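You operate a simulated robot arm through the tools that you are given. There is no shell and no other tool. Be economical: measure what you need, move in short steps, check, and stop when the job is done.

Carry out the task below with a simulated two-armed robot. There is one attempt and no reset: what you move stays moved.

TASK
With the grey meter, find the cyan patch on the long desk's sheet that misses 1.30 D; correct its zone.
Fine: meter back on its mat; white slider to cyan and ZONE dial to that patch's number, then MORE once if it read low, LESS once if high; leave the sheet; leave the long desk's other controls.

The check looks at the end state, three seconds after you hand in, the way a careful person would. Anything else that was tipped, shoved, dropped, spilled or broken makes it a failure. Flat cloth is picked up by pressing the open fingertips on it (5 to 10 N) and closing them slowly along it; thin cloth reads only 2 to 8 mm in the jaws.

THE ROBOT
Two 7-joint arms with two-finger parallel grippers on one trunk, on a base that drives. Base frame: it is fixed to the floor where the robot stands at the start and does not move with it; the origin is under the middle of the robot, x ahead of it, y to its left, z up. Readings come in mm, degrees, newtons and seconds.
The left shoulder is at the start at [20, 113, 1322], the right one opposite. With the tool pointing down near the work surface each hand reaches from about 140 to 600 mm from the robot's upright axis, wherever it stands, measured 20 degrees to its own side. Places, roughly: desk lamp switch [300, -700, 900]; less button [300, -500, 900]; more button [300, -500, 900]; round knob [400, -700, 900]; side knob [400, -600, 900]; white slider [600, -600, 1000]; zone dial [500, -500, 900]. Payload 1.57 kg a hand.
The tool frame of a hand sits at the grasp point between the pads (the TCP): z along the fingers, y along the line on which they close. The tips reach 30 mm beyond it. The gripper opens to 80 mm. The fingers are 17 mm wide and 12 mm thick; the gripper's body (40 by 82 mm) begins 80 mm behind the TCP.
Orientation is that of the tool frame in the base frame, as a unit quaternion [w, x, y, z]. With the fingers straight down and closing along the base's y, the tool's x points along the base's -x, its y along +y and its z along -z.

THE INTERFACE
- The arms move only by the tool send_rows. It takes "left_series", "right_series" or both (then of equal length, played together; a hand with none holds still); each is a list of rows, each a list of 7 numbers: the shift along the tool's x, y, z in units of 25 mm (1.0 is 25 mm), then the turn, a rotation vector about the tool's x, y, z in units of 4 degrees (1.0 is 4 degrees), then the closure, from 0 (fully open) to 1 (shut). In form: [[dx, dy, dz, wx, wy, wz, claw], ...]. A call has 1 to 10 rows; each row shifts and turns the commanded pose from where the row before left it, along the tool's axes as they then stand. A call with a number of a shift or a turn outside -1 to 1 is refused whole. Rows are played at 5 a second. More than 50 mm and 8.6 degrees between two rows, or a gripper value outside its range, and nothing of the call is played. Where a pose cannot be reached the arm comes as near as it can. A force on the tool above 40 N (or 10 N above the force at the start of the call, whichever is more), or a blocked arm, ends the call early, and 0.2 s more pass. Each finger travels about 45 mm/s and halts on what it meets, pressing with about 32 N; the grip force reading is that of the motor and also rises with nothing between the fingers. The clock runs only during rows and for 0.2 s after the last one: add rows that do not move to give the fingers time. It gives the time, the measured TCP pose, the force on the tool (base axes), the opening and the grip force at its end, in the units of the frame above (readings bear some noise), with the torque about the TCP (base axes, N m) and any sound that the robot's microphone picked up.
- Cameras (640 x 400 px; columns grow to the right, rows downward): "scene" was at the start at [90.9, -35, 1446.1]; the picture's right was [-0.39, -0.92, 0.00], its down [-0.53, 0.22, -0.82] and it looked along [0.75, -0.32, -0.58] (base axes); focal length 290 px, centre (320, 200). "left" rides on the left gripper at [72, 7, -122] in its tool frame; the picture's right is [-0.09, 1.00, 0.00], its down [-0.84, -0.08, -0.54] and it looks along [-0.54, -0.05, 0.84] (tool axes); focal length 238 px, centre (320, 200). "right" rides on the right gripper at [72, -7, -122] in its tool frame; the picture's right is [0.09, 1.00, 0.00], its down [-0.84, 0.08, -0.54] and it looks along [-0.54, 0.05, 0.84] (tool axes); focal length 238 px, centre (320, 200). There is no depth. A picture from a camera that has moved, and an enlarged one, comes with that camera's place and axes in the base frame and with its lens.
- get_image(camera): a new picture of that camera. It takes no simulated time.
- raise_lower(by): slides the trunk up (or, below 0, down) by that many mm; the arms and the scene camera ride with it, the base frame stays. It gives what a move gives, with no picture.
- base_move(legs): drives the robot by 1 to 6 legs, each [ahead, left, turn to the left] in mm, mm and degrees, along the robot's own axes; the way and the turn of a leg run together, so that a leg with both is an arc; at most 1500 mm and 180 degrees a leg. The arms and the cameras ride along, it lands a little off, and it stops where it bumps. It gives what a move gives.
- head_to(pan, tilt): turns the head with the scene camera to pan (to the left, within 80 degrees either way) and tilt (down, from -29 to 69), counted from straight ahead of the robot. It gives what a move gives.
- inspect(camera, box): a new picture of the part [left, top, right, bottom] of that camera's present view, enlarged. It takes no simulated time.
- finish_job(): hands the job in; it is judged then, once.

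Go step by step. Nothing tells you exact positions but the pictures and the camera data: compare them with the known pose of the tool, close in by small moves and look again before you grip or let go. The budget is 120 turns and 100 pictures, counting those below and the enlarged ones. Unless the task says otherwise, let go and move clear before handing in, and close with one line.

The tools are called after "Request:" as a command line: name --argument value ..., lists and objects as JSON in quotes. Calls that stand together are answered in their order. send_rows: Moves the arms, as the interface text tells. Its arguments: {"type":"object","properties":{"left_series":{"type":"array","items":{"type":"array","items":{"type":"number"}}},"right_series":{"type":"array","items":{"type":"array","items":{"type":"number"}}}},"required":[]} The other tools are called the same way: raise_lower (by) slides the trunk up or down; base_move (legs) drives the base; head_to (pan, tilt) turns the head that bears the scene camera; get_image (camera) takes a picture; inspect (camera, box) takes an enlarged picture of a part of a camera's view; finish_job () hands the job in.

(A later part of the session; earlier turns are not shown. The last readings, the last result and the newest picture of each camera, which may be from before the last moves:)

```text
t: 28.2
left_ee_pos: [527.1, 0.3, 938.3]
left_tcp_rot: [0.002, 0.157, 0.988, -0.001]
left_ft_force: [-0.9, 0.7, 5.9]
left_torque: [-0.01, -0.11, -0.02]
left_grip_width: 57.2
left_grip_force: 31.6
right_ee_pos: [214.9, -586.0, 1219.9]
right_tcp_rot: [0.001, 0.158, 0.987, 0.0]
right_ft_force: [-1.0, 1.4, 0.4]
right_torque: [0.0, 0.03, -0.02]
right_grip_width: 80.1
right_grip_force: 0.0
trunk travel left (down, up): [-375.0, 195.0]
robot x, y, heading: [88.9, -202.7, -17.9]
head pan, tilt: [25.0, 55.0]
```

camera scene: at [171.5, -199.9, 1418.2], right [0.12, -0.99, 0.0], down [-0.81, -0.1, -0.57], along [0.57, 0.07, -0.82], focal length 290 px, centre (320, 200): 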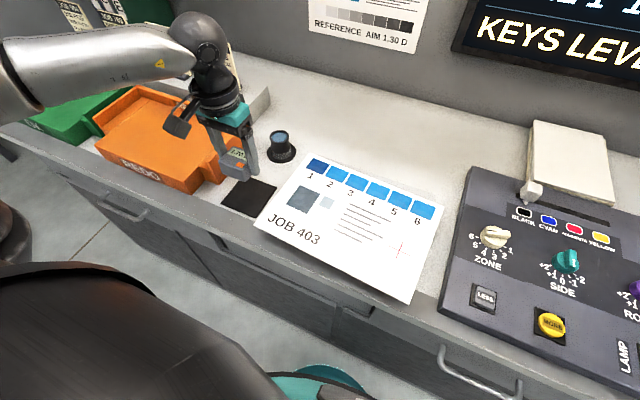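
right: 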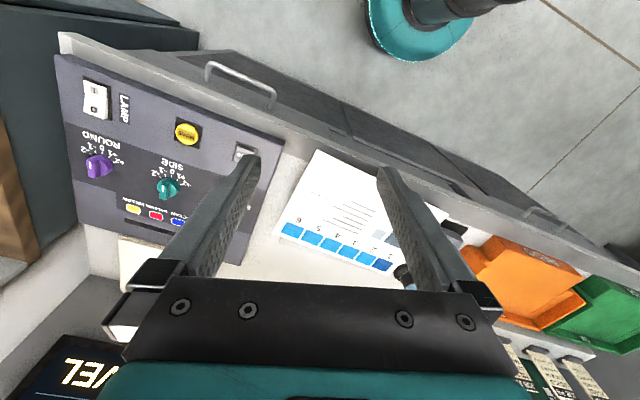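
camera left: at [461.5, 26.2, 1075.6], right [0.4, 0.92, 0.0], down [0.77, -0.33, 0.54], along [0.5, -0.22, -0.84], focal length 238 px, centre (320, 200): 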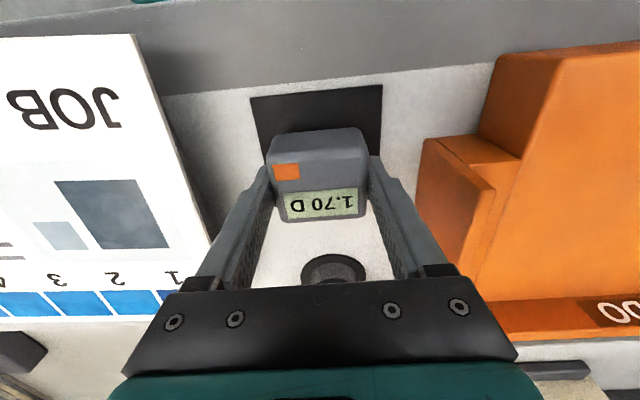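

It's in contact with the mat (about 6 N). I'll open, rise, and look.

Request:
send_rows --left_series '[[0, 0, 0, 0, 0, 0, 0.2], [0, 0, 0, 0, 0, 0, 0], [0, 0, 0, 0, 0, 0, 0], [0, 0, -0.5, 0, 0, 0, 0], [0, 0, -1, 0, 0, 0, 0], [0, 0, -1, 0, 0, 0, 0], [0, 0, -1, 0, 0, 0, 0], [0, 0, -1, 0, 0, 0, 0], [0, 0, -1, 0, 0, 0, 0], [0, 0, -1, 0, 0, 0, 0]]'

Request:
inspect --camera "scene" --box '[170, 100, 330, 230]'

```text
t: 30.4
left_ee_pos: [527.9, -0.8, 1103.1]
left_tcp_rot: [0.0, 0.157, 0.988, 0.0]
left_ft_force: [0.1, 0.4, 0.7]
left_torque: [0.01, 0.01, 0.01]
left_grip_width: 80.0
left_grip_force: 0.0
right_ee_pos: [215.2, -586.2, 1219.2]
right_tcp_rot: [0.001, 0.159, 0.987, 0.0]
right_ft_force: [-0.5, -0.7, 0.5]
right_torque: [0.0, -0.01, 0.03]
right_grip_width: 79.7
right_grip_force: 0.1
trunk travel left (down, up): [-375.0, 195.0]
robot x, y, heading: [91.0, -206.1, -17.9]
head pan, tilt: [25.0, 55.0]
```

```text
3.08 times, centred on (250, 165) of scene
camera zoom: at [171.3, -200.0, 1418.1], right [0.12, -0.99, 0.0], down [-0.81, -0.1, -0.57], along [0.57, 0.07, -0.82], focal length 891 px, centre (535, 308)
```

zoom: 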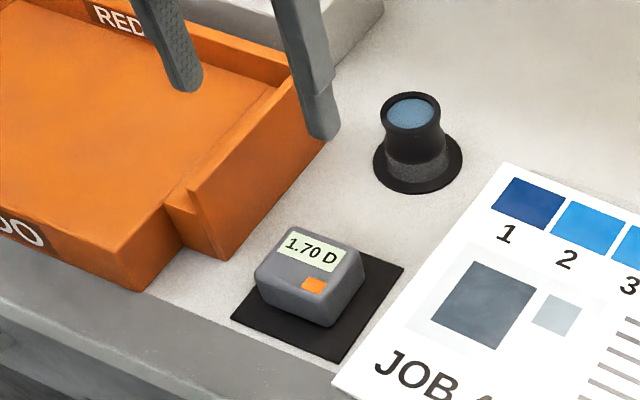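

The meter rests on its mat. Next I'll raise the left hand away, bring the right hand over the console, and look with both cameras.

Request:
send_rows --left_series '[[0, 0, -1, 0, 0, 0, 0], [0, 0, -1, 0, 0, 0, 0], [0, 0, -1, 0, 0, 0, 0], [0, 0, -1, 0, 0, 0, 0], [0, 0, 0, 0, 0, 0, 0], [0, 0, 0, 0, 0, 0, 0], [0, 0, 0, 0, 0, 0, 0], [0, 0, 0, 0, 0, 0, 0], [0, 0, 0, 0, 0, 0, 0]]' --right_series '[[-0.85, 0.7, 0, 0, 0, 0, 0], [-0.85, 0.7, 0, 0, 0, 0, 0], [-0.85, 0.7, 0, 0, 0, 0, 0], [-0.85, 0.7, 0, 0, 0, 0, 0], [-0.8, 0.7, 0.5, 0, 0, 0, 0], [-0.8, 0.7, 0.5, 0, 0, 0, 0], [-0.8, 0.7, 0.5, 0, 0, 0, 0], [-0.8, 0.7, 0.5, 0, 0, 0, 0], [0, 0, 0, 0, 0, 0, 0]]'

Request:
head_to --pan -15 --tilt 52

Request:
get_image --camera "right"

Request:
get_image --camera "scene"

```text
t: 32.4
left_ee_pos: [528.0, 1.7, 1201.4]
left_tcp_rot: [0.0, 0.157, 0.988, 0.0]
left_ft_force: [-0.5, 0.9, -0.9]
left_torque: [0.02, 0.01, -0.01]
left_grip_width: 79.9
left_grip_force: 0.1
right_ee_pos: [415.5, -503.6, 1171.5]
right_tcp_rot: [0.0, 0.158, 0.987, -0.001]
right_ft_force: [0.2, -0.3, -0.4]
right_torque: [0.0, 0.05, 0.03]
right_grip_width: 79.9
right_grip_force: 0.0
trunk travel left (down, up): [-375.0, 195.0]
robot x, y, heading: [90.7, -204.3, -18.0]
head pan, tilt: [25.0, 55.0]
```

```text
t: 33.4
left_ee_pos: [527.5, 0.6, 1201.8]
left_tcp_rot: [0.0, 0.158, 0.987, 0.0]
left_ft_force: [0.2, 0.6, 0.8]
left_torque: [-0.01, 0.03, 0.02]
left_grip_width: 80.1
left_grip_force: 0.0
right_ee_pos: [415.0, -504.2, 1170.3]
right_tcp_rot: [0.002, 0.158, 0.987, -0.001]
right_ft_force: [0.5, 0.1, -0.1]
right_torque: [0.02, -0.01, 0.0]
right_grip_width: 80.1
right_grip_force: 0.1
trunk travel left (down, up): [-375.0, 195.0]
robot x, y, heading: [89.0, -205.1, -18.0]
head pan, tilt: [-15.0, 52.0]
```

```text
63 pictures are left
camera right: at [343.9, -487.3, 1293.3], right [0.22, 0.97, 0.0], down [0.82, -0.19, 0.54], along [0.53, -0.12, -0.84], focal length 238 px, centre (320, 200)
```

right: 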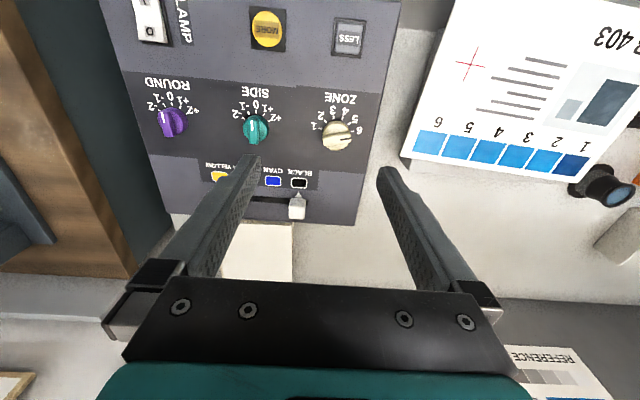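

```text
62 pictures are left
camera scene: at [162.7, -249.4, 1422.0], right [-0.55, -0.84, 0.0], down [-0.66, 0.43, -0.62], along [0.52, -0.34, -0.79], focal length 290 px, centre (320, 200)
```

scene: 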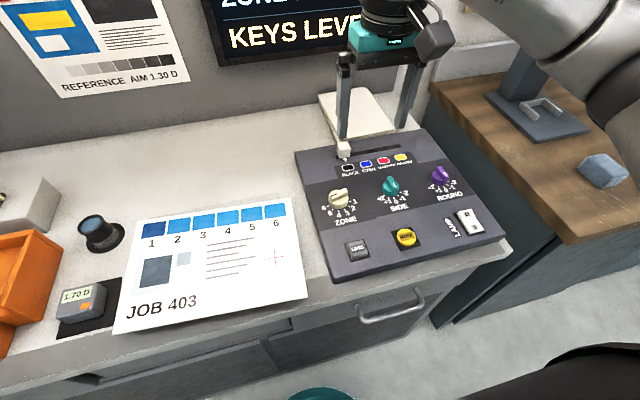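

Zooming on the console controls from both cameras.

Request:
inspect --camera "scene" --box '[290, 130, 450, 230]'

Request:
inspect --camera "right" --box '[230, 80, 390, 180]'

Request:
inspect --camera "right" --box '[220, 150, 340, 230]'

```text
4.00 times, centred on (370, 180) of scene
camera zoom: at [162.7, -249.4, 1422.0], right [-0.55, -0.84, 0.0], down [-0.66, 0.43, -0.62], along [0.52, -0.34, -0.79], focal length 1158 px, centre (120, 280)
```

zoom: 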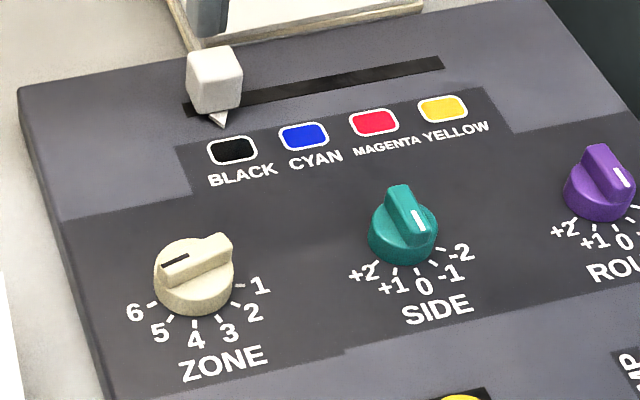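

```text
4.00 times, centred on (310, 130) of right
camera zoom: at [343.9, -487.3, 1293.3], right [0.22, 0.97, 0.0], down [0.82, -0.19, 0.54], along [0.53, -0.12, -0.84], focal length 953 px, centre (360, 480)
```

zoom: 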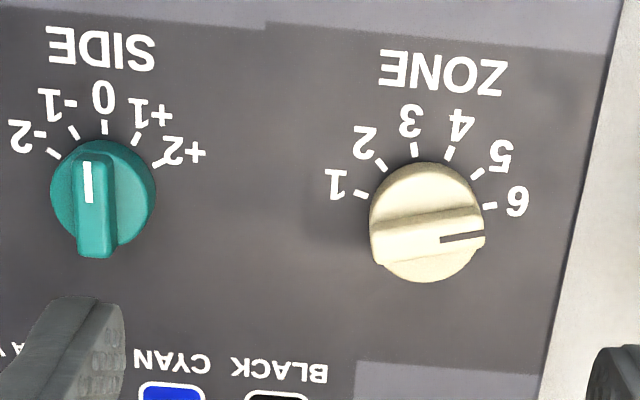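

```text
5.00 times, centred on (280, 190) of right
camera zoom: at [343.9, -487.3, 1293.3], right [0.22, 0.97, 0.0], down [0.82, -0.19, 0.54], along [0.53, -0.12, -0.84], focal length 1192 px, centre (520, 250)
```

zoom: 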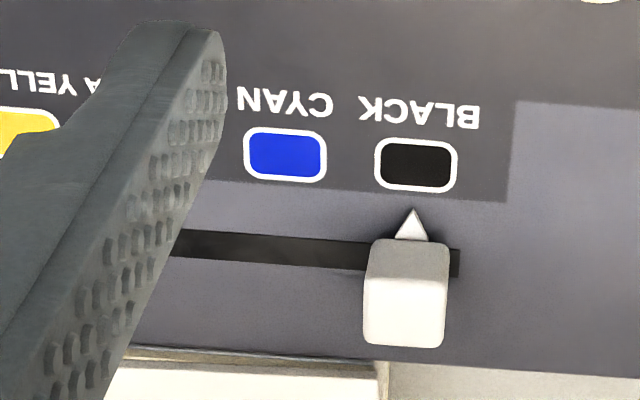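

ZONE points at 6 and the slider is at BLACK. I take the slider's handle top to be near [552, -570, 980] and the ZONE knob's top near [460, -489, 955]. I'll do the slider first, with an approach from above.

Request:
send_rows --right_series '[[-1, -0.13, 0, 0, 0, 0, 0], [-1, -0.13, 0, 0, 0, 0, 0], [-1, -0.13, 0.5, 0, 0, 0, 0], [-1, -0.13, 0.5, 0, 0, 0, 0], [-1, -0.13, 1, 0, 0, 0, 0], [-1, -0.15, 1, 0, 0, 0, 0], [0, 0, 1, 0, 0, 0, 0], [0, 0, 0, 0, 0, 0, 0]]'

Request:
get_image --camera "right"

Request:
inspect --camera "scene" --box '[270, 70, 450, 190]'

```text
t: 35.2
left_ee_pos: [526.7, 1.4, 1200.3]
left_tcp_rot: [-0.001, 0.157, 0.988, 0.0]
left_ft_force: [-0.1, 1.0, -0.3]
left_torque: [-0.02, 0.03, 0.02]
left_grip_width: 79.9
left_grip_force: 0.2
right_ee_pos: [551.1, -570.0, 1067.5]
right_tcp_rot: [0.001, 0.157, 0.988, -0.001]
right_ft_force: [1.3, -0.5, 0.5]
right_torque: [0.0, -0.03, 0.02]
right_grip_width: 80.0
right_grip_force: 0.0
trunk travel left (down, up): [-375.0, 195.0]
robot x, y, heading: [91.6, -204.3, -18.2]
head pan, tilt: [-15.0, 52.0]
```

```text
58 pictures are left
camera right: at [481.1, -552.8, 1191.4], right [0.22, 0.97, 0.0], down [0.82, -0.19, 0.54], along [0.53, -0.12, -0.84], focal length 238 px, centre (320, 200)
```

right: 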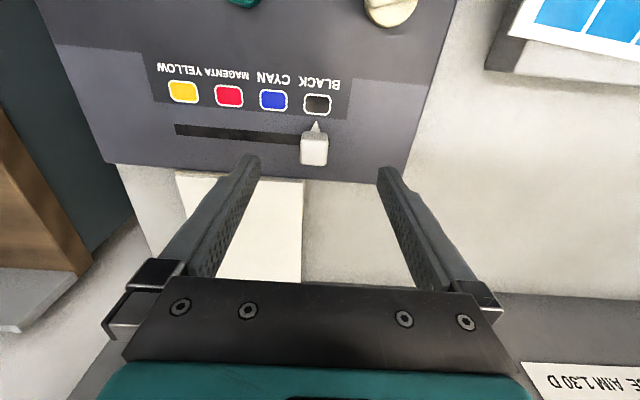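

```text
3.33 times, centred on (360, 130) of scene
camera zoom: at [162.8, -249.3, 1422.0], right [-0.55, -0.84, 0.0], down [-0.66, 0.43, -0.62], along [0.52, -0.34, -0.79], focal length 965 px, centre (187, 433)
```

zoom: 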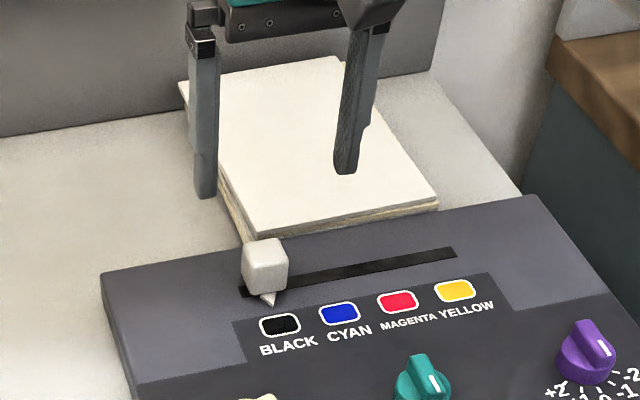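

The handle top refines to about [563, -576, 969]. I'll move 14 mm forward and lower 60 mm, then check.

Request:
send_rows --right_series '[[-0.55, -0.07, 0.6, 0, 0, 0, 0], [0, 0, 0.9, 0, 0, 0, 0], [0, 0, 0.9, 0, 0, 0, 0], [0, 0, 0, 0, 0, 0, 0]]'

Request:
get_image --camera "right"

Request:
inspect --camera "scene" --box '[270, 70, 450, 190]'

```text
t: 36.2
left_ee_pos: [527.3, 1.1, 1200.8]
left_tcp_rot: [0.0, 0.157, 0.988, 0.0]
left_ft_force: [0.0, 0.0, -0.7]
left_torque: [-0.04, -0.02, -0.01]
left_grip_width: 80.1
left_grip_force: 0.0
right_ee_pos: [565.0, -575.9, 1011.7]
right_tcp_rot: [0.001, 0.158, 0.987, 0.0]
right_ft_force: [-0.3, -0.5, 1.0]
right_torque: [-0.01, 0.0, 0.01]
right_grip_width: 79.9
right_grip_force: 0.0
trunk travel left (down, up): [-375.0, 195.0]
robot x, y, heading: [87.4, -206.2, -18.2]
head pan, tilt: [-15.0, 52.0]
```

```text
56 pictures are left
camera right: at [493.9, -558.8, 1133.6], right [0.22, 0.97, 0.0], down [0.82, -0.19, 0.54], along [0.53, -0.12, -0.84], focal length 238 px, centre (320, 200)
```

right: 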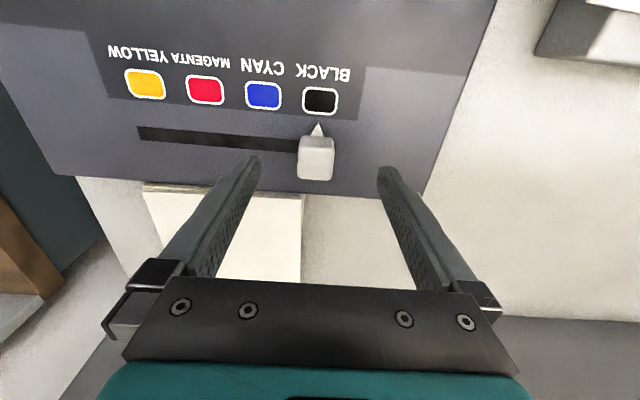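

```text
3.33 times, centred on (360, 130) of scene
camera zoom: at [162.4, -249.7, 1422.0], right [-0.55, -0.84, 0.0], down [-0.66, 0.43, -0.62], along [0.52, -0.34, -0.79], focal length 965 px, centre (187, 433)
```

zoom: 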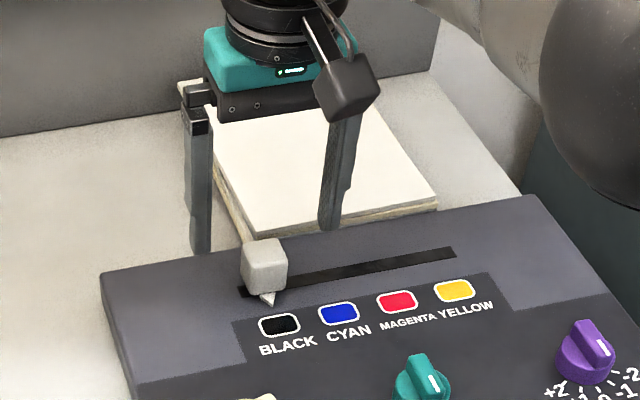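

Handle is centred between the fingers. I'll lower 28 mm and close on it.

Request:
send_rows --right_series '[[0, -0.12, 0.4, 0, 0, 0, 0], [0, 0, 0.4, 0, 0, 0, 0], [0, 0, 0.3, 0, 0, 0, 0], [0, 0, 0, 0, 0, 0, 0]]'

Request:
inspect --camera "scene" --box '[270, 70, 450, 190]'

Request:
get_image --camera "right"

```text
t: 37.2
left_ee_pos: [526.9, 2.3, 1201.4]
left_tcp_rot: [0.0, 0.157, 0.988, 0.0]
left_ft_force: [0.1, 0.5, -0.4]
left_torque: [-0.02, 0.0, 0.0]
left_grip_width: 79.9
left_grip_force: 0.1
right_ee_pos: [563.3, -579.2, 984.0]
right_tcp_rot: [0.001, 0.158, 0.987, 0.0]
right_ft_force: [0.1, 0.4, -0.1]
right_torque: [0.0, 0.02, -0.05]
right_grip_width: 80.2
right_grip_force: 0.0
trunk travel left (down, up): [-375.0, 195.0]
robot x, y, heading: [87.5, -203.8, -17.9]
head pan, tilt: [-15.0, 52.0]
```

```text
3.33 times, centred on (360, 130) of scene
camera zoom: at [162.6, -249.6, 1422.0], right [-0.55, -0.84, 0.0], down [-0.66, 0.43, -0.62], along [0.52, -0.34, -0.79], focal length 965 px, centre (187, 433)
```

zoom: 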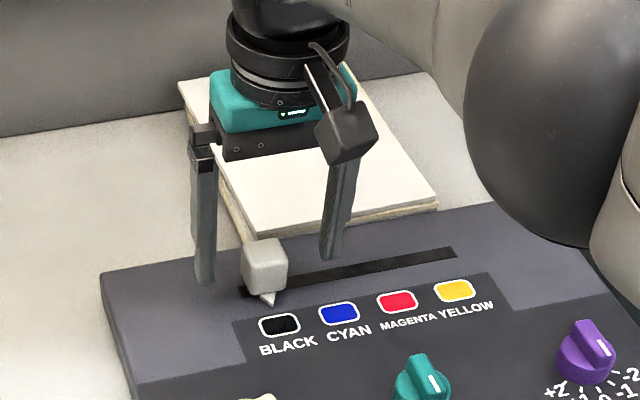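

```text
53 pictures are left
camera right: at [493.0, -562.5, 1105.8], right [0.22, 0.97, 0.0], down [0.82, -0.19, 0.54], along [0.53, -0.12, -0.84], focal length 238 px, centre (320, 200)
```

right: 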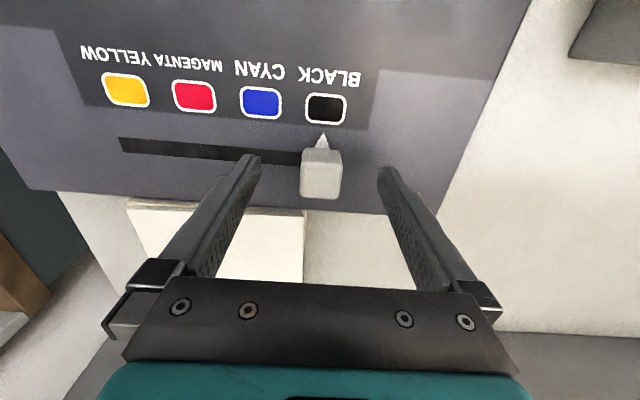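

Fingers straddle the handle. I'll close gently.

Request:
send_rows --right_series '[[0, 0, 0, 0, 0, 0, 0.3], [0, 0, 0, 0, 0, 0, 0.5], [0, 0, 0, 0, 0, 0, 0.65], [0, 0, 0, 0, 0, 0, 0.75], [0, 0, 0, 0, 0, 0, 0.8], [0, 0, 0, 0, 0, 0, 0.8]]'

Request:
get_image --camera "right"

```text
t: 38.6
left_ee_pos: [529.5, 1.6, 1201.4]
left_tcp_rot: [0.0, 0.157, 0.988, -0.001]
left_ft_force: [0.1, 0.6, -1.1]
left_torque: [-0.01, -0.02, -0.01]
left_grip_width: 79.9
left_grip_force: 0.1
right_ee_pos: [563.6, -579.6, 983.7]
right_tcp_rot: [0.001, 0.157, 0.988, -0.001]
right_ft_force: [-0.2, 1.1, -1.1]
right_torque: [0.12, -0.03, 0.21]
right_grip_width: 27.9
right_grip_force: 38.0
trunk travel left (down, up): [-375.0, 195.0]
robot x, y, heading: [91.1, -201.8, -18.0]
head pan, tilt: [-15.0, 52.0]
```

```text
52 pictures are left
camera right: at [493.2, -562.0, 1106.0], right [0.22, 0.97, 0.0], down [0.82, -0.19, 0.54], along [0.53, -0.12, -0.84], focal length 238 px, centre (320, 200)
```

right: 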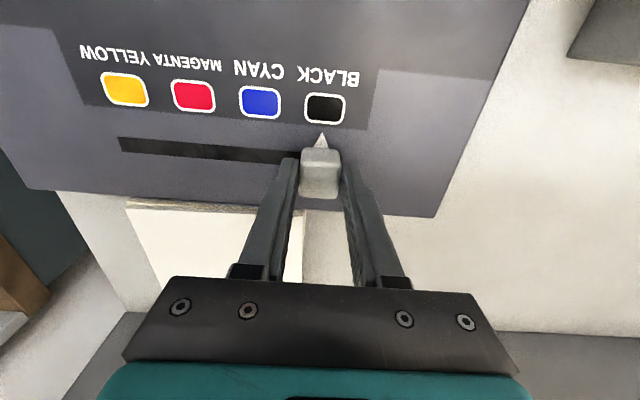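

Handle is gripped. I'll slide it right about 43 mm toward CYAN.

Request:
send_rows --right_series '[[0, -0.43, 0, 0, 0, 0, 0.8], [0, -0.43, 0, 0, 0, 0, 0.8], [0, -0.43, 0, 0, 0, 0, 0.8], [0, -0.43, 0, 0, 0, 0, 0.8], [0, 0, 0, 0, 0, 0, 0.8]]'

Request:
inspect --camera "right" --box '[200, 50, 400, 210]'

Request:
inspect --camera "scene" --box '[300, 110, 420, 190]'

```text
t: 39.8
left_ee_pos: [533.5, 0.6, 1199.8]
left_tcp_rot: [-0.002, 0.157, 0.988, 0.0]
left_ft_force: [-0.2, -0.9, -0.6]
left_torque: [0.0, -0.01, -0.02]
left_grip_width: 80.1
left_grip_force: 0.0
right_ee_pos: [548.3, -621.8, 984.0]
right_tcp_rot: [0.009, 0.158, 0.987, -0.001]
right_ft_force: [34.0, -10.9, -0.5]
right_torque: [-0.39, -0.38, 0.33]
right_grip_width: 27.9
right_grip_force: 37.8
right hand out of reach, approached as far as the arm can: row 2, 4
trunk travel left (down, up): [-375.0, 195.0]
robot x, y, heading: [91.1, -204.3, -18.0]
head pan, tilt: [-15.0, 52.0]
```

```text
2.50 times, centred on (300, 130) of right
camera zoom: at [476.4, -604.1, 1104.7], right [0.22, 0.97, 0.0], down [0.81, -0.19, 0.56], along [0.54, -0.13, -0.83], focal length 596 px, centre (370, 375)
```

zoom: 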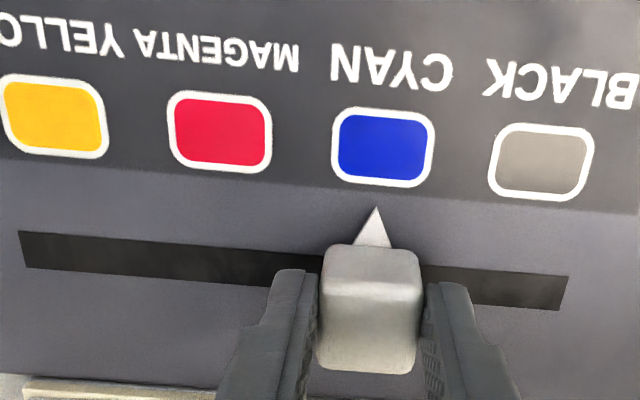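

```text
5.00 times, centred on (360, 150) of scene
camera zoom: at [167.6, -251.0, 1421.7], right [-0.55, -0.84, 0.0], down [-0.66, 0.43, -0.61], along [0.51, -0.34, -0.79], focal length 1448 px, centre (120, 450)
```

zoom: 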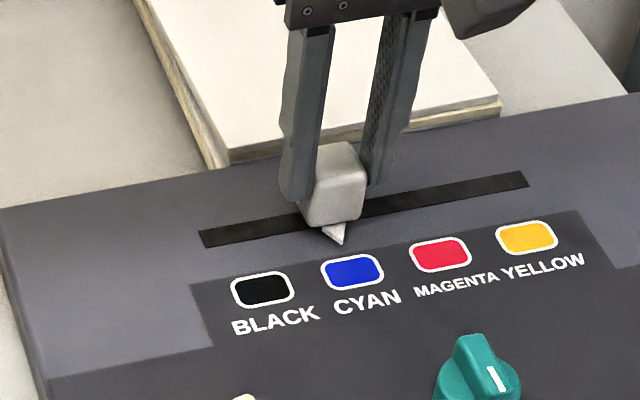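

The pointer sits at CYAN. The arm is at its reach limit, so I'll open and rise.

Request:
send_rows --right_series '[[0.2, 0, 0, 0, 0, 0, 0.8], [0, 0, 0, 0, 0, 0, 0.5], [0, 0, 0, 0, 0, 0, 0.2], [0, 0, -0.5, 0, 0, 0, 0.2], [0, 0, -1, 0, 0, 0, 0.2], [0, 0, -1, 0, 0, 0, 0.2], [0, 0, -1, 0, 0, 0, 0.2], [0, 0, -1, 0, 0, 0, 0.2], [0, 0, 0, 0, 0, 0, 0.2]]'

Request:
inspect --camera "scene" --box '[300, 110, 420, 190]'

Request:
inspect --camera "right" --box '[160, 40, 400, 190]'

```text
t: 41.8
left_ee_pos: [528.3, 1.7, 1201.9]
left_tcp_rot: [0.0, 0.156, 0.988, 0.0]
left_ft_force: [0.9, 0.0, -0.5]
left_torque: [-0.01, 0.02, 0.01]
left_grip_width: 80.0
left_grip_force: 0.1
right_ee_pos: [535.1, -617.6, 1097.2]
right_tcp_rot: [0.001, 0.158, 0.987, 0.0]
right_ft_force: [-0.4, 0.3, 0.8]
right_torque: [-0.01, 0.03, -0.02]
right_grip_width: 64.3
right_grip_force: 0.1
trunk travel left (down, up): [-375.0, 195.0]
robot x, y, heading: [93.3, -204.9, -18.0]
head pan, tilt: [-15.0, 52.0]
```

```text
5.00 times, centred on (360, 150) of scene
camera zoom: at [162.8, -249.6, 1422.0], right [-0.55, -0.84, 0.0], down [-0.66, 0.43, -0.62], along [0.52, -0.34, -0.79], focal length 1448 px, centre (120, 450)
```

zoom: 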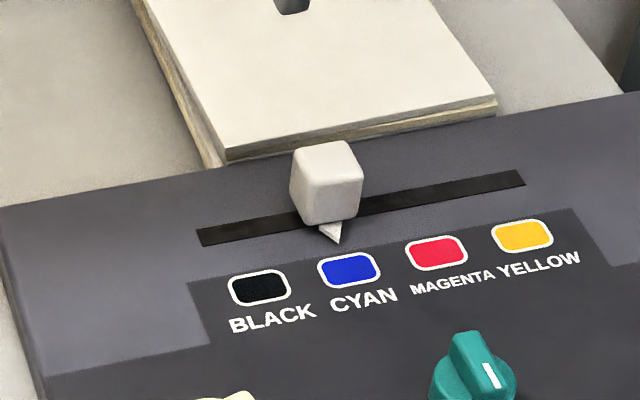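

```text
2.67 times, centred on (280, 115) of right
camera zoom: at [465.4, -602.1, 1221.1], right [0.22, 0.97, 0.0], down [0.82, -0.19, 0.54], along [0.53, -0.12, -0.84], focal length 636 px, centre (427, 427)
```

zoom: 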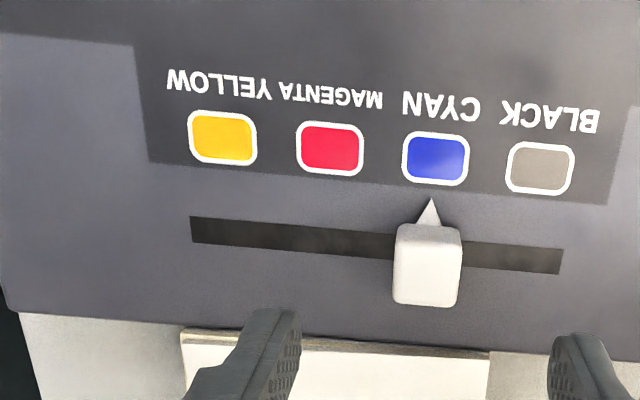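

The slider is at CYAN. Now I'll move over the ZONE knob and turn the wrist 75° clockwise so that the jaws close across its bar.

Request:
send_rows --right_series '[[0.89, 0.8, 0, 0, 0, 0, 0.2], [0.89, 0.8, 0, 0, 0, 0, 0.3], [0.89, 0.8, 0, 0, 0, 0, 0.4], [0.89, 0.8, 0, 0, 0, 0, 0.5], [0.89, 0.78, 0, 0, 0, 0, 0.5], [0, 0, 0, 0, 0, 1, 0.5], [0, 0, 0, 0, 0, 1, 0.5], [0, 0, 0, 0, 0, 1, 0.5], [0, 0, 0, 0, 0, 1, 0.5], [0, 0, 0, 0, 0, 1, 0.5]]'

Request:
send_rows --right_series '[[0, 0, 0, 0, 0, 1, 0.5], [0, 0, 0, 0, 0, 1, 0.5], [0, 0, 0, 0, 0, 1, 0.5], [0, 0, 0, 0, 0, 1, 0.5], [0, 0, 0, 0, 0, 1, 0.5], [0, 0, 0, 0, 0, 1, 0.5], [0, 0, 0, 0, 0, 1, 0.5], [0, 0, 0, 0, 0, 1, 0.5], [0, 0, 0, 0, 0, 1, 0.5], [0, 0, 0, 0, 0, 1, 0.5]]'

Request:
send_rows --right_series '[[0, 0, 0, 0, 0, 1, 0.5], [0, 0, 0, 0, 0, 1, 0.5], [0, 0, 0, 0, 0, 1, 0.5], [0, 0, 0, 0, 0, 0.75, 0.5], [0, 0, 0, 0, 0, 0, 0.5]]'

Request:
get_image --camera "right"

Request:
get_image --camera "scene"

```text
t: 44.0
left_ee_pos: [527.1, 1.0, 1201.7]
left_tcp_rot: [0.0, 0.158, 0.987, 0.0]
left_ft_force: [0.0, 0.5, 0.0]
left_torque: [0.02, 0.03, 0.0]
left_grip_width: 79.9
left_grip_force: 0.1
right_ee_pos: [461.5, -489.0, 1097.5]
right_tcp_rot: [0.002, 0.328, 0.945, 0.0]
right_ft_force: [0.8, 0.4, -0.7]
right_torque: [0.0, 0.0, 0.0]
right_grip_width: 40.1
right_grip_force: 0.0
trunk travel left (down, up): [-375.0, 195.0]
robot x, y, heading: [89.8, -206.2, -18.1]
head pan, tilt: [-15.0, 52.0]
```

```text
t: 46.2
left_ee_pos: [527.5, 0.8, 1201.7]
left_tcp_rot: [0.001, 0.157, 0.988, 0.001]
left_ft_force: [-0.2, -0.4, -0.1]
left_torque: [0.0, -0.01, -0.01]
left_grip_width: 80.1
left_grip_force: 0.2
right_ee_pos: [462.8, -489.9, 1096.8]
right_tcp_rot: [0.0, 0.631, 0.776, -0.001]
right_ft_force: [-0.1, -1.0, -0.3]
right_torque: [0.0, -0.01, 0.01]
right_grip_width: 40.0
right_grip_force: 0.0
trunk travel left (down, up): [-375.0, 195.0]
robot x, y, heading: [88.9, -205.1, -17.8]
head pan, tilt: [-15.0, 52.0]
```

```text
t: 47.4
left_ee_pos: [527.8, 0.8, 1202.0]
left_tcp_rot: [0.0, 0.157, 0.988, 0.0]
left_ft_force: [1.0, 0.6, 0.5]
left_torque: [-0.01, 0.0, 0.03]
left_grip_width: 79.9
left_grip_force: 0.1
right_ee_pos: [461.1, -490.3, 1097.0]
right_tcp_rot: [0.0, 0.726, 0.687, 0.001]
right_ft_force: [-0.4, 0.0, -0.2]
right_torque: [-0.01, 0.02, 0.01]
right_grip_width: 40.1
right_grip_force: 0.0
trunk travel left (down, up): [-375.0, 195.0]
robot x, y, heading: [93.4, -204.6, -18.3]
head pan, tilt: [-15.0, 52.0]
```

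```text
47 pictures are left
camera right: at [459.2, -417.3, 1219.9], right [1.0, 0.04, 0.0], down [0.03, -0.84, 0.54], along [0.02, -0.54, -0.84], focal length 238 px, centre (320, 200)
```

right: 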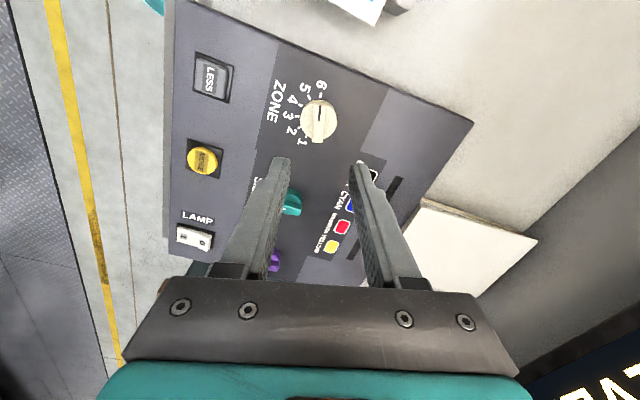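

```text
46 pictures are left
camera scene: at [162.7, -249.5, 1422.0], right [-0.55, -0.84, 0.0], down [-0.66, 0.43, -0.62], along [0.52, -0.34, -0.79], focal length 290 px, centre (320, 200)
```

scene: 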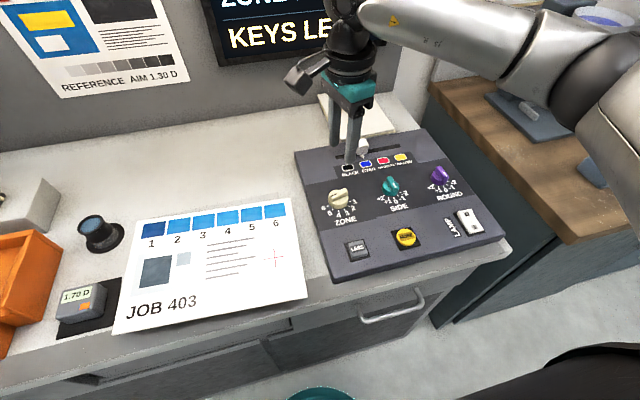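

The bar lies nearly along the finger width as wanted. I'll lower to just above the knob and check alignment.

Request:
send_rows --right_series '[[0.14, -0.08, 1, 0, 0, 0, 0.5], [0, 0, 1, 0, 0, 0, 0.5], [0, 0, 1, 0, 0, 0, 0.5], [0, 0, 0.8, 0, 0, 0, 0.5], [0, 0, 0, 0, 0, 0, 0.5]]'

Request:
inspect --camera "right" --box '[200, 70, 440, 220]'

Request:
inspect --camera "scene" --box '[280, 130, 440, 230]'

```text
t: 48.6
left_ee_pos: [528.3, 1.9, 1200.6]
left_tcp_rot: [0.0, 0.158, 0.988, 0.0]
left_ft_force: [0.6, 0.0, -0.2]
left_torque: [0.0, -0.02, 0.0]
left_grip_width: 80.1
left_grip_force: 0.1
right_ee_pos: [458.1, -485.9, 1001.3]
right_tcp_rot: [0.001, 0.726, 0.688, -0.001]
right_ft_force: [0.2, -0.2, -0.5]
right_torque: [0.02, 0.02, -0.01]
right_grip_width: 39.6
right_grip_force: 0.1
trunk travel left (down, up): [-375.0, 195.0]
robot x, y, heading: [87.7, -203.3, -18.4]
head pan, tilt: [-15.0, 52.0]
```

```text
2.67 times, centred on (320, 145) of right
camera zoom: at [455.8, -412.8, 1123.8], right [1.0, 0.04, 0.0], down [0.03, -0.84, 0.54], along [0.02, -0.54, -0.84], focal length 636 px, centre (320, 347)
```

zoom: 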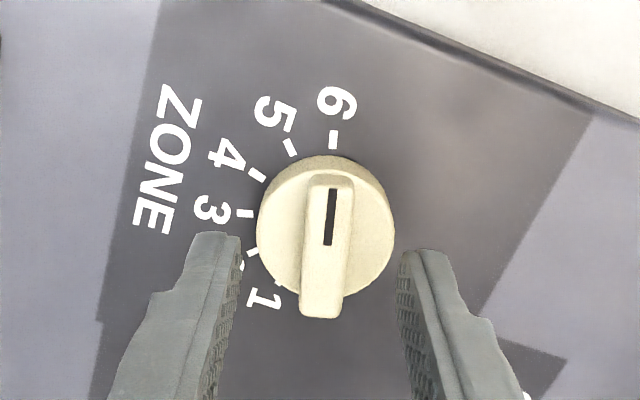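

```text
4.00 times, centred on (360, 180) of scene
camera zoom: at [162.7, -249.5, 1422.0], right [-0.55, -0.84, 0.0], down [-0.66, 0.43, -0.62], along [0.52, -0.34, -0.79], focal length 1158 px, centre (160, 280)
```

zoom: 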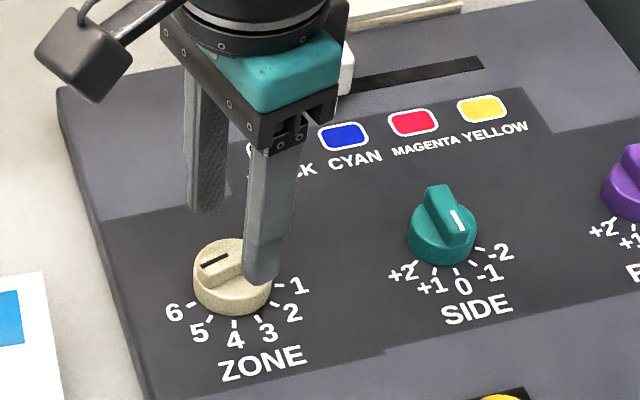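

The bar is aligned and centred between the fingers. I'll narrow the opening and lower beside the bar in small steps.

Request:
send_rows --right_series '[[0, 0.05, 0.3, 0, 0, 0, 0.62], [0, 0, 0.3, 0, 0, 0, 0.62], [0, 0, 0.2, 0, 0, 0, 0.62], [0, 0, 0.1, 0, 0, 0, 0.62], [0, 0, 0, 0, 0, 0, 0.62]]'

Request:
inspect --camera "scene" --box '[300, 160, 380, 210]'

Request:
inspect --camera "right" --box '[240, 100, 400, 200]'

```text
t: 49.8
left_ee_pos: [526.9, 2.0, 1199.7]
left_tcp_rot: [0.0, 0.157, 0.988, 0.0]
left_ft_force: [-0.1, 0.1, 0.3]
left_torque: [0.03, 0.01, -0.03]
left_grip_width: 80.2
left_grip_force: 0.0
right_ee_pos: [460.7, -486.4, 979.5]
right_tcp_rot: [0.0, 0.727, 0.687, -0.001]
right_ft_force: [-0.2, 0.9, -0.6]
right_torque: [0.03, 0.01, 0.04]
right_grip_width: 30.3
right_grip_force: 0.1
trunk travel left (down, up): [-375.0, 195.0]
robot x, y, heading: [92.2, -206.1, -18.0]
head pan, tilt: [-15.0, 52.0]
```

```text
8.00 times, centred on (340, 185) of scene
camera zoom: at [162.7, -249.5, 1422.0], right [-0.55, -0.84, 0.0], down [-0.66, 0.43, -0.62], along [0.52, -0.34, -0.79], focal length 2316 px, centre (160, 320)
```

zoom: 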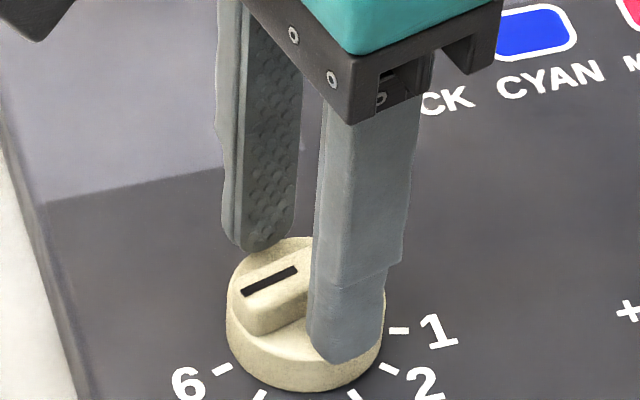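

```text
4.00 times, centred on (320, 150) of right
camera zoom: at [457.9, -414.0, 1102.1], right [1.0, 0.04, 0.0], down [0.03, -0.84, 0.54], along [0.02, -0.54, -0.84], focal length 953 px, centre (320, 400)
```

zoom: 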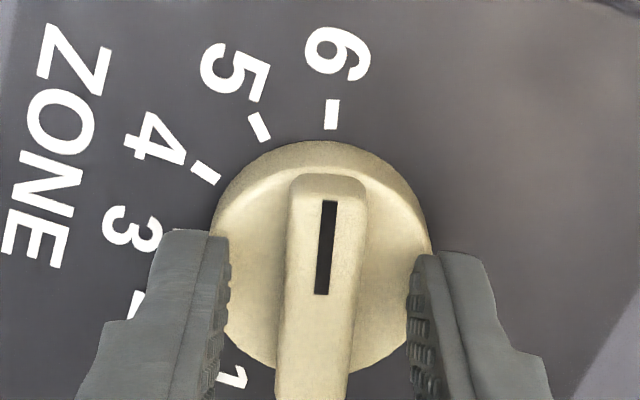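

Well placed; now small steps down until the tips near the disc.

Request:
send_rows --right_series '[[0, 0, 0.12, 0, 0, 0, 0.62], [0, 0, 0.12, 0, 0, 0, 0.62], [0, 0, 0, 0, 0, 0, 0.62]]'

Request:
inspect --camera "scene" --box '[300, 160, 380, 210]'

```text
t: 50.6
left_ee_pos: [526.5, 1.6, 1202.5]
left_tcp_rot: [0.001, 0.157, 0.988, 0.0]
left_ft_force: [-0.2, 0.0, 0.0]
left_torque: [0.01, 0.01, 0.05]
left_grip_width: 80.0
left_grip_force: 0.0
right_ee_pos: [462.0, -485.3, 975.7]
right_tcp_rot: [0.002, 0.727, 0.687, 0.002]
right_ft_force: [-1.0, -2.2, 16.5]
right_torque: [-0.08, 0.34, 0.0]
right_grip_width: 31.7
right_grip_force: 0.4
trunk travel left (down, up): [-375.0, 195.0]
robot x, y, heading: [93.3, -205.3, -18.2]
head pan, tilt: [-15.0, 52.0]
```

```text
8.00 times, centred on (340, 185) of scene
camera zoom: at [161.5, -249.1, 1422.3], right [-0.55, -0.84, 0.0], down [-0.66, 0.43, -0.62], along [0.52, -0.34, -0.79], focal length 2316 px, centre (160, 320)
```

zoom: 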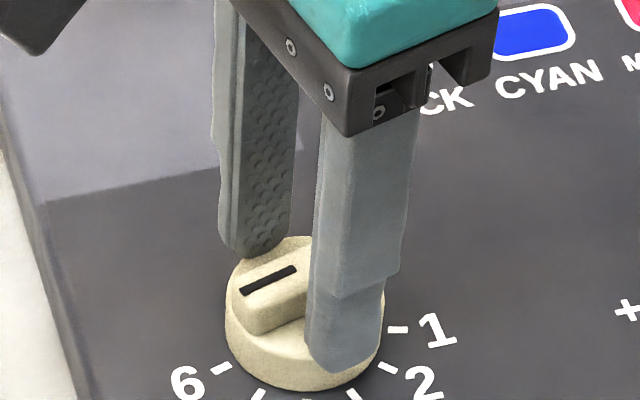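

The tips touch the disc. I'll back up about 3 mm and close on the bar.

Request:
send_rows --right_series '[[0, 0, -0.15, 0, 0, 0, 0.62], [0, 0, 0, 0, 0, 0, 0.75], [0, 0, 0, 0, 0, 0, 0.85], [0, 0, 0, 0, 0, 0, 0.95], [0, 0, 0, 0, 0, 0, 0.95]]'

Request:
inspect --camera "scene" --box '[300, 160, 380, 210]'

Request:
inspect --camera "right" --box '[240, 100, 400, 200]'

```text
t: 51.8
left_ee_pos: [527.7, 0.9, 1201.3]
left_tcp_rot: [0.0, 0.157, 0.988, 0.0]
left_ft_force: [-0.8, 0.2, -0.9]
left_torque: [-0.03, 0.04, 0.0]
left_grip_width: 79.8
left_grip_force: 0.1
right_ee_pos: [460.5, -486.2, 976.4]
right_tcp_rot: [0.0, 0.726, 0.688, 0.0]
right_ft_force: [0.9, 1.8, -6.6]
right_torque: [-0.02, -0.15, 0.13]
right_grip_width: 13.1
right_grip_force: 29.6
trunk travel left (down, up): [-375.0, 195.0]
robot x, y, heading: [95.0, -206.6, -18.5]
head pan, tilt: [-15.0, 52.0]
```

```text
8.00 times, centred on (340, 185) of scene
camera zoom: at [163.3, -249.5, 1421.9], right [-0.55, -0.84, 0.0], down [-0.66, 0.43, -0.62], along [0.52, -0.34, -0.79], focal length 2316 px, centre (160, 320)
```

zoom: 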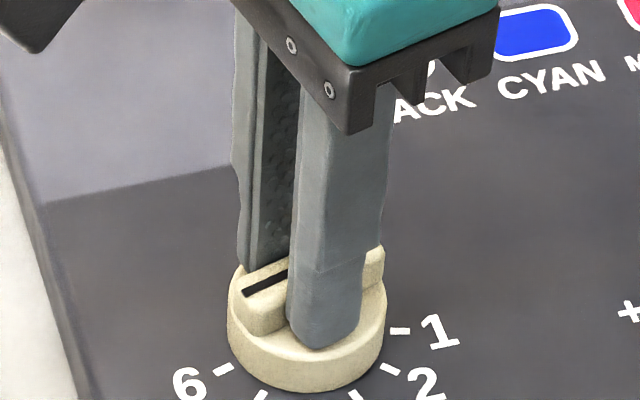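

```text
4.00 times, centred on (320, 150) of right
camera zoom: at [458.1, -413.4, 1099.2], right [1.0, 0.04, 0.0], down [0.03, -0.84, 0.54], along [0.02, -0.54, -0.84], focal length 953 px, centre (320, 400)
```

zoom: 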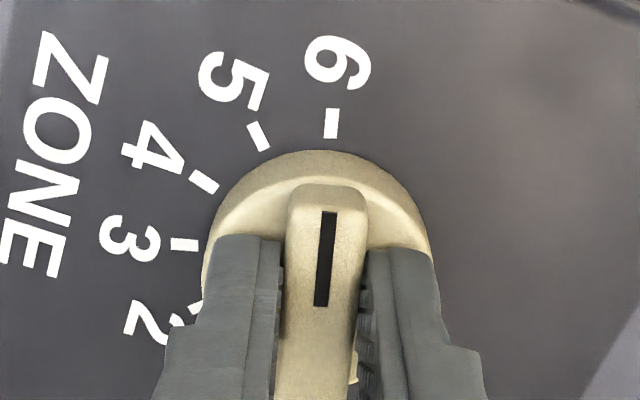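

Bar gripped (13 mm). I'll turn counter-clockwise 40° and check.

Request:
send_rows --right_series '[[0, 0, 0, 0, 0, -1, 0.95], [0, 0, 0, 0, 0, -1, 0.95], [0, 0, 0, 0, 0, -1, 0.95], [0, 0, 0, 0, 0, -1, 0.95], [0, 0, 0, 0, 0, -1, 0.95], [0, 0, 0, 0, 0, -1, 0.95], [0, 0, 0, 0, 0, -1, 0.95], [0, 0, 0, 0, 0, -1, 0.95], [0, 0, 0, 0, 0, -1, 0.95], [0, 0, 0, 0, 0, -1, 0.95]]'

Request:
inspect --camera "right" --box '[240, 100, 400, 200]'

```text
t: 54.0
left_ee_pos: [525.9, -0.0, 1200.4]
left_tcp_rot: [0.001, 0.157, 0.988, -0.001]
left_ft_force: [-0.4, -0.2, 0.7]
left_torque: [0.0, -0.04, 0.0]
left_grip_width: 80.1
left_grip_force: 0.1
right_ee_pos: [459.1, -486.1, 977.1]
right_tcp_rot: [-0.002, 0.447, 0.894, -0.001]
right_ft_force: [-18.7, 1.5, -7.8]
right_torque: [0.12, 0.26, -0.06]
right_grip_width: 12.7
right_grip_force: 29.8
trunk travel left (down, up): [-375.0, 195.0]
robot x, y, heading: [90.8, -203.2, -18.3]
head pan, tilt: [-15.0, 52.0]
```

```text
4.00 times, centred on (320, 150) of right
camera zoom: at [410.4, -432.4, 1099.3], right [0.74, 0.67, 0.0], down [0.57, -0.62, 0.54], along [0.36, -0.4, -0.84], focal length 953 px, centre (320, 400)
```

zoom: 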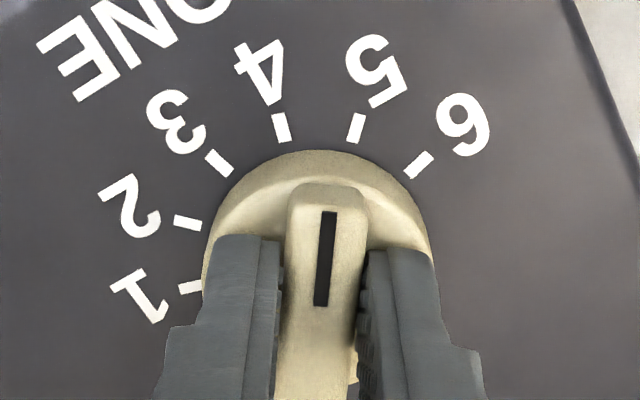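

Turning works. I'll relieve the side force slightly and continue.

Request:
send_rows --right_series '[[0.05, -0.06, 0, 0, 0, -1, 0.95], [0, 0, 0, 0, 0, -1, 0.95], [0, 0, 0, 0, 0, -1, 0.95], [0, 0, 0, 0, 0, -1, 0.95], [0, 0, 0, 0, 0, -1, 0.95], [0, 0, 0, 0, 0, -1, 0.95], [0, 0, 0, 0, 0, -1, 0.95], [0, 0, 0, 0, 0, -1, 0.95], [0, 0, 0, 0, 0, -1, 0.95], [0, 0, 0, 0, 0, -1, 0.95]]'

Request:
inspect --camera "right" --box '[240, 100, 400, 200]'

```text
t: 56.2
left_ee_pos: [527.0, 0.2, 1201.1]
left_tcp_rot: [0.0, 0.157, 0.988, 0.001]
left_ft_force: [0.3, -0.5, -0.7]
left_torque: [-0.03, 0.0, 0.03]
left_grip_width: 80.0
left_grip_force: 0.1
right_ee_pos: [455.7, -488.7, 976.8]
right_tcp_rot: [0.0, 0.115, 0.993, -0.002]
right_ft_force: [-12.1, -10.1, -13.2]
right_torque: [-0.28, -0.44, -0.07]
right_grip_width: 13.1
right_grip_force: 29.7
trunk travel left (down, up): [-375.0, 195.0]
robot x, y, heading: [88.4, -201.5, -18.1]
head pan, tilt: [-15.0, 52.0]
```

```text
4.00 times, centred on (320, 150) of right
camera zoom: at [385.9, -478.0, 1099.4], right [0.14, 0.99, 0.0], down [0.83, -0.11, 0.54], along [0.54, -0.08, -0.84], focal length 953 px, centre (320, 400)
```

zoom: 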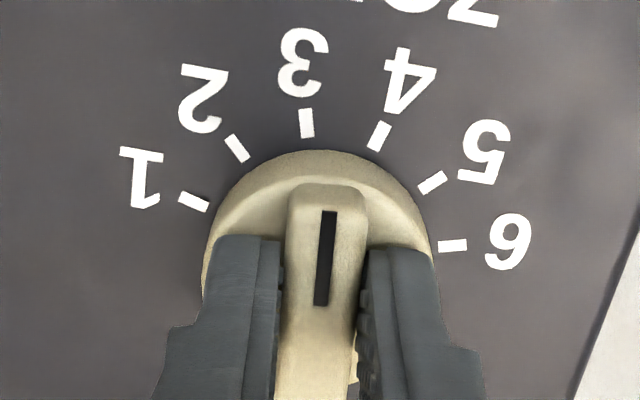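

Halfway; continuing another 40°.

Request:
send_rows --right_series '[[0.05, -0.05, 0, 0, 0, -1, 0.95], [0, 0, 0, 0, 0, -1, 0.95], [0, 0, 0, 0, 0, -1, 0.95], [0, 0, 0, 0, 0, -1, 0.95], [0, 0, 0, 0, 0, -1, 0.95], [0, 0, 0, 0, 0, -1, 0.95], [0, 0, 0, 0, 0, -1, 0.95], [0, 0, 0, 0, 0, -1, 0.95], [0, 0, 0, 0, 0, -1, 0.95], [0, 0, 0, 0, 0, -1, 0.95]]'

Request:
inspect --camera "right" --box '[240, 100, 400, 200]'

```text
t: 58.4
left_ee_pos: [527.8, -1.7, 1200.9]
left_tcp_rot: [0.0, 0.158, 0.987, 0.001]
left_ft_force: [-0.5, 0.6, -0.8]
left_torque: [0.01, -0.01, 0.01]
left_grip_width: 80.0
left_grip_force: 0.1
right_ee_pos: [458.3, -491.2, 977.0]
right_tcp_rot: [0.0, -0.231, 0.973, -0.003]
right_ft_force: [-2.2, -19.7, -7.2]
right_torque: [-0.36, 0.04, -0.03]
right_grip_width: 13.1
right_grip_force: 29.7
trunk travel left (down, up): [-375.0, 195.0]
robot x, y, heading: [89.0, -202.2, -17.9]
head pan, tilt: [-15.0, 52.0]
```

```text
4.00 times, centred on (320, 150) of right
camera zoom: at [396.1, -528.3, 1099.5], right [-0.53, 0.85, 0.0], down [0.71, 0.45, 0.54], along [0.46, 0.28, -0.84], focal length 953 px, centre (320, 400)
```

zoom: 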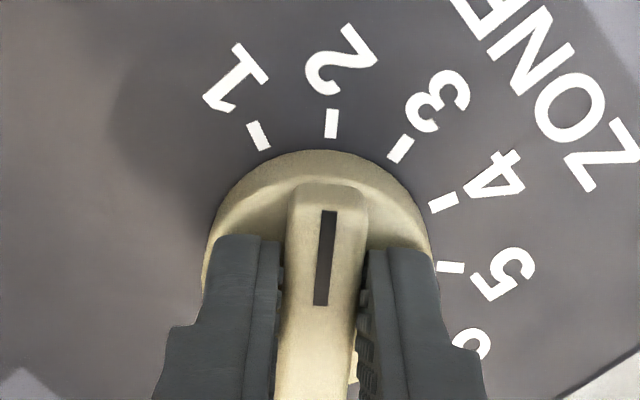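

It points at 2 now; 30° more to reach 1.

Request:
send_rows --right_series '[[0.04, -0.07, 0, 0, 0, -1, 0.95], [0, 0, 0, 0, 0, -1, 0.95], [0, 0, 0, 0, 0, -1, 0.95], [0, 0, 0, 0, 0, -1, 0.95], [0, 0, 0, 0, 0, -1, 0.95], [0, 0, 0, 0, 0, -1, 0.95], [0, 0, 0, 0, 0, -1, 0.95], [0, 0, 0, 0, 0, -0.6, 0.95], [0, 0, 0, 0, 0, 0, 0.95]]'

Request:
inspect --camera "right" --box '[240, 100, 400, 200]'

```text
t: 60.4
left_ee_pos: [526.1, -1.1, 1201.8]
left_tcp_rot: [0.0, 0.157, 0.988, 0.0]
left_ft_force: [0.1, -0.2, 0.0]
left_torque: [-0.01, 0.03, 0.02]
left_grip_width: 80.0
left_grip_force: 0.1
right_ee_pos: [457.8, -490.7, 977.1]
right_tcp_rot: [0.0, -0.231, 0.973, -0.002]
right_ft_force: [-0.1, -21.5, 1.5]
right_torque: [-0.47, 0.48, -0.08]
right_grip_width: 13.0
right_grip_force: 29.6
right hand out of reach, approached as far as the arm can: row 1, 2, 3, 4, 5, 6, 7
trunk travel left (down, up): [-375.0, 195.0]
robot x, y, heading: [92.3, -204.0, -18.1]
head pan, tilt: [-15.0, 52.0]
```

```text
4.00 times, centred on (320, 150) of right
camera zoom: at [396.0, -528.2, 1099.5], right [-0.53, 0.85, 0.0], down [0.71, 0.45, 0.54], along [0.46, 0.28, -0.84], focal length 953 px, centre (320, 400)
```

zoom: 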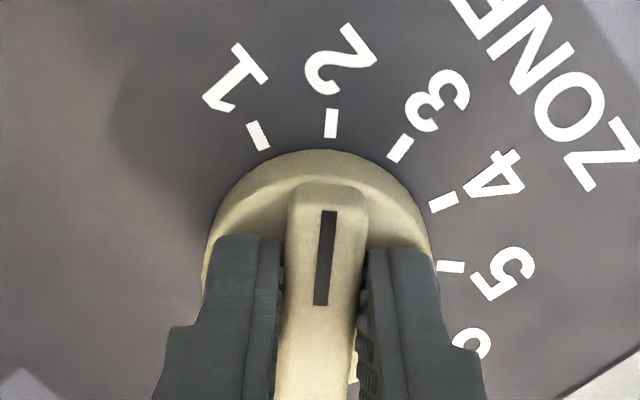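

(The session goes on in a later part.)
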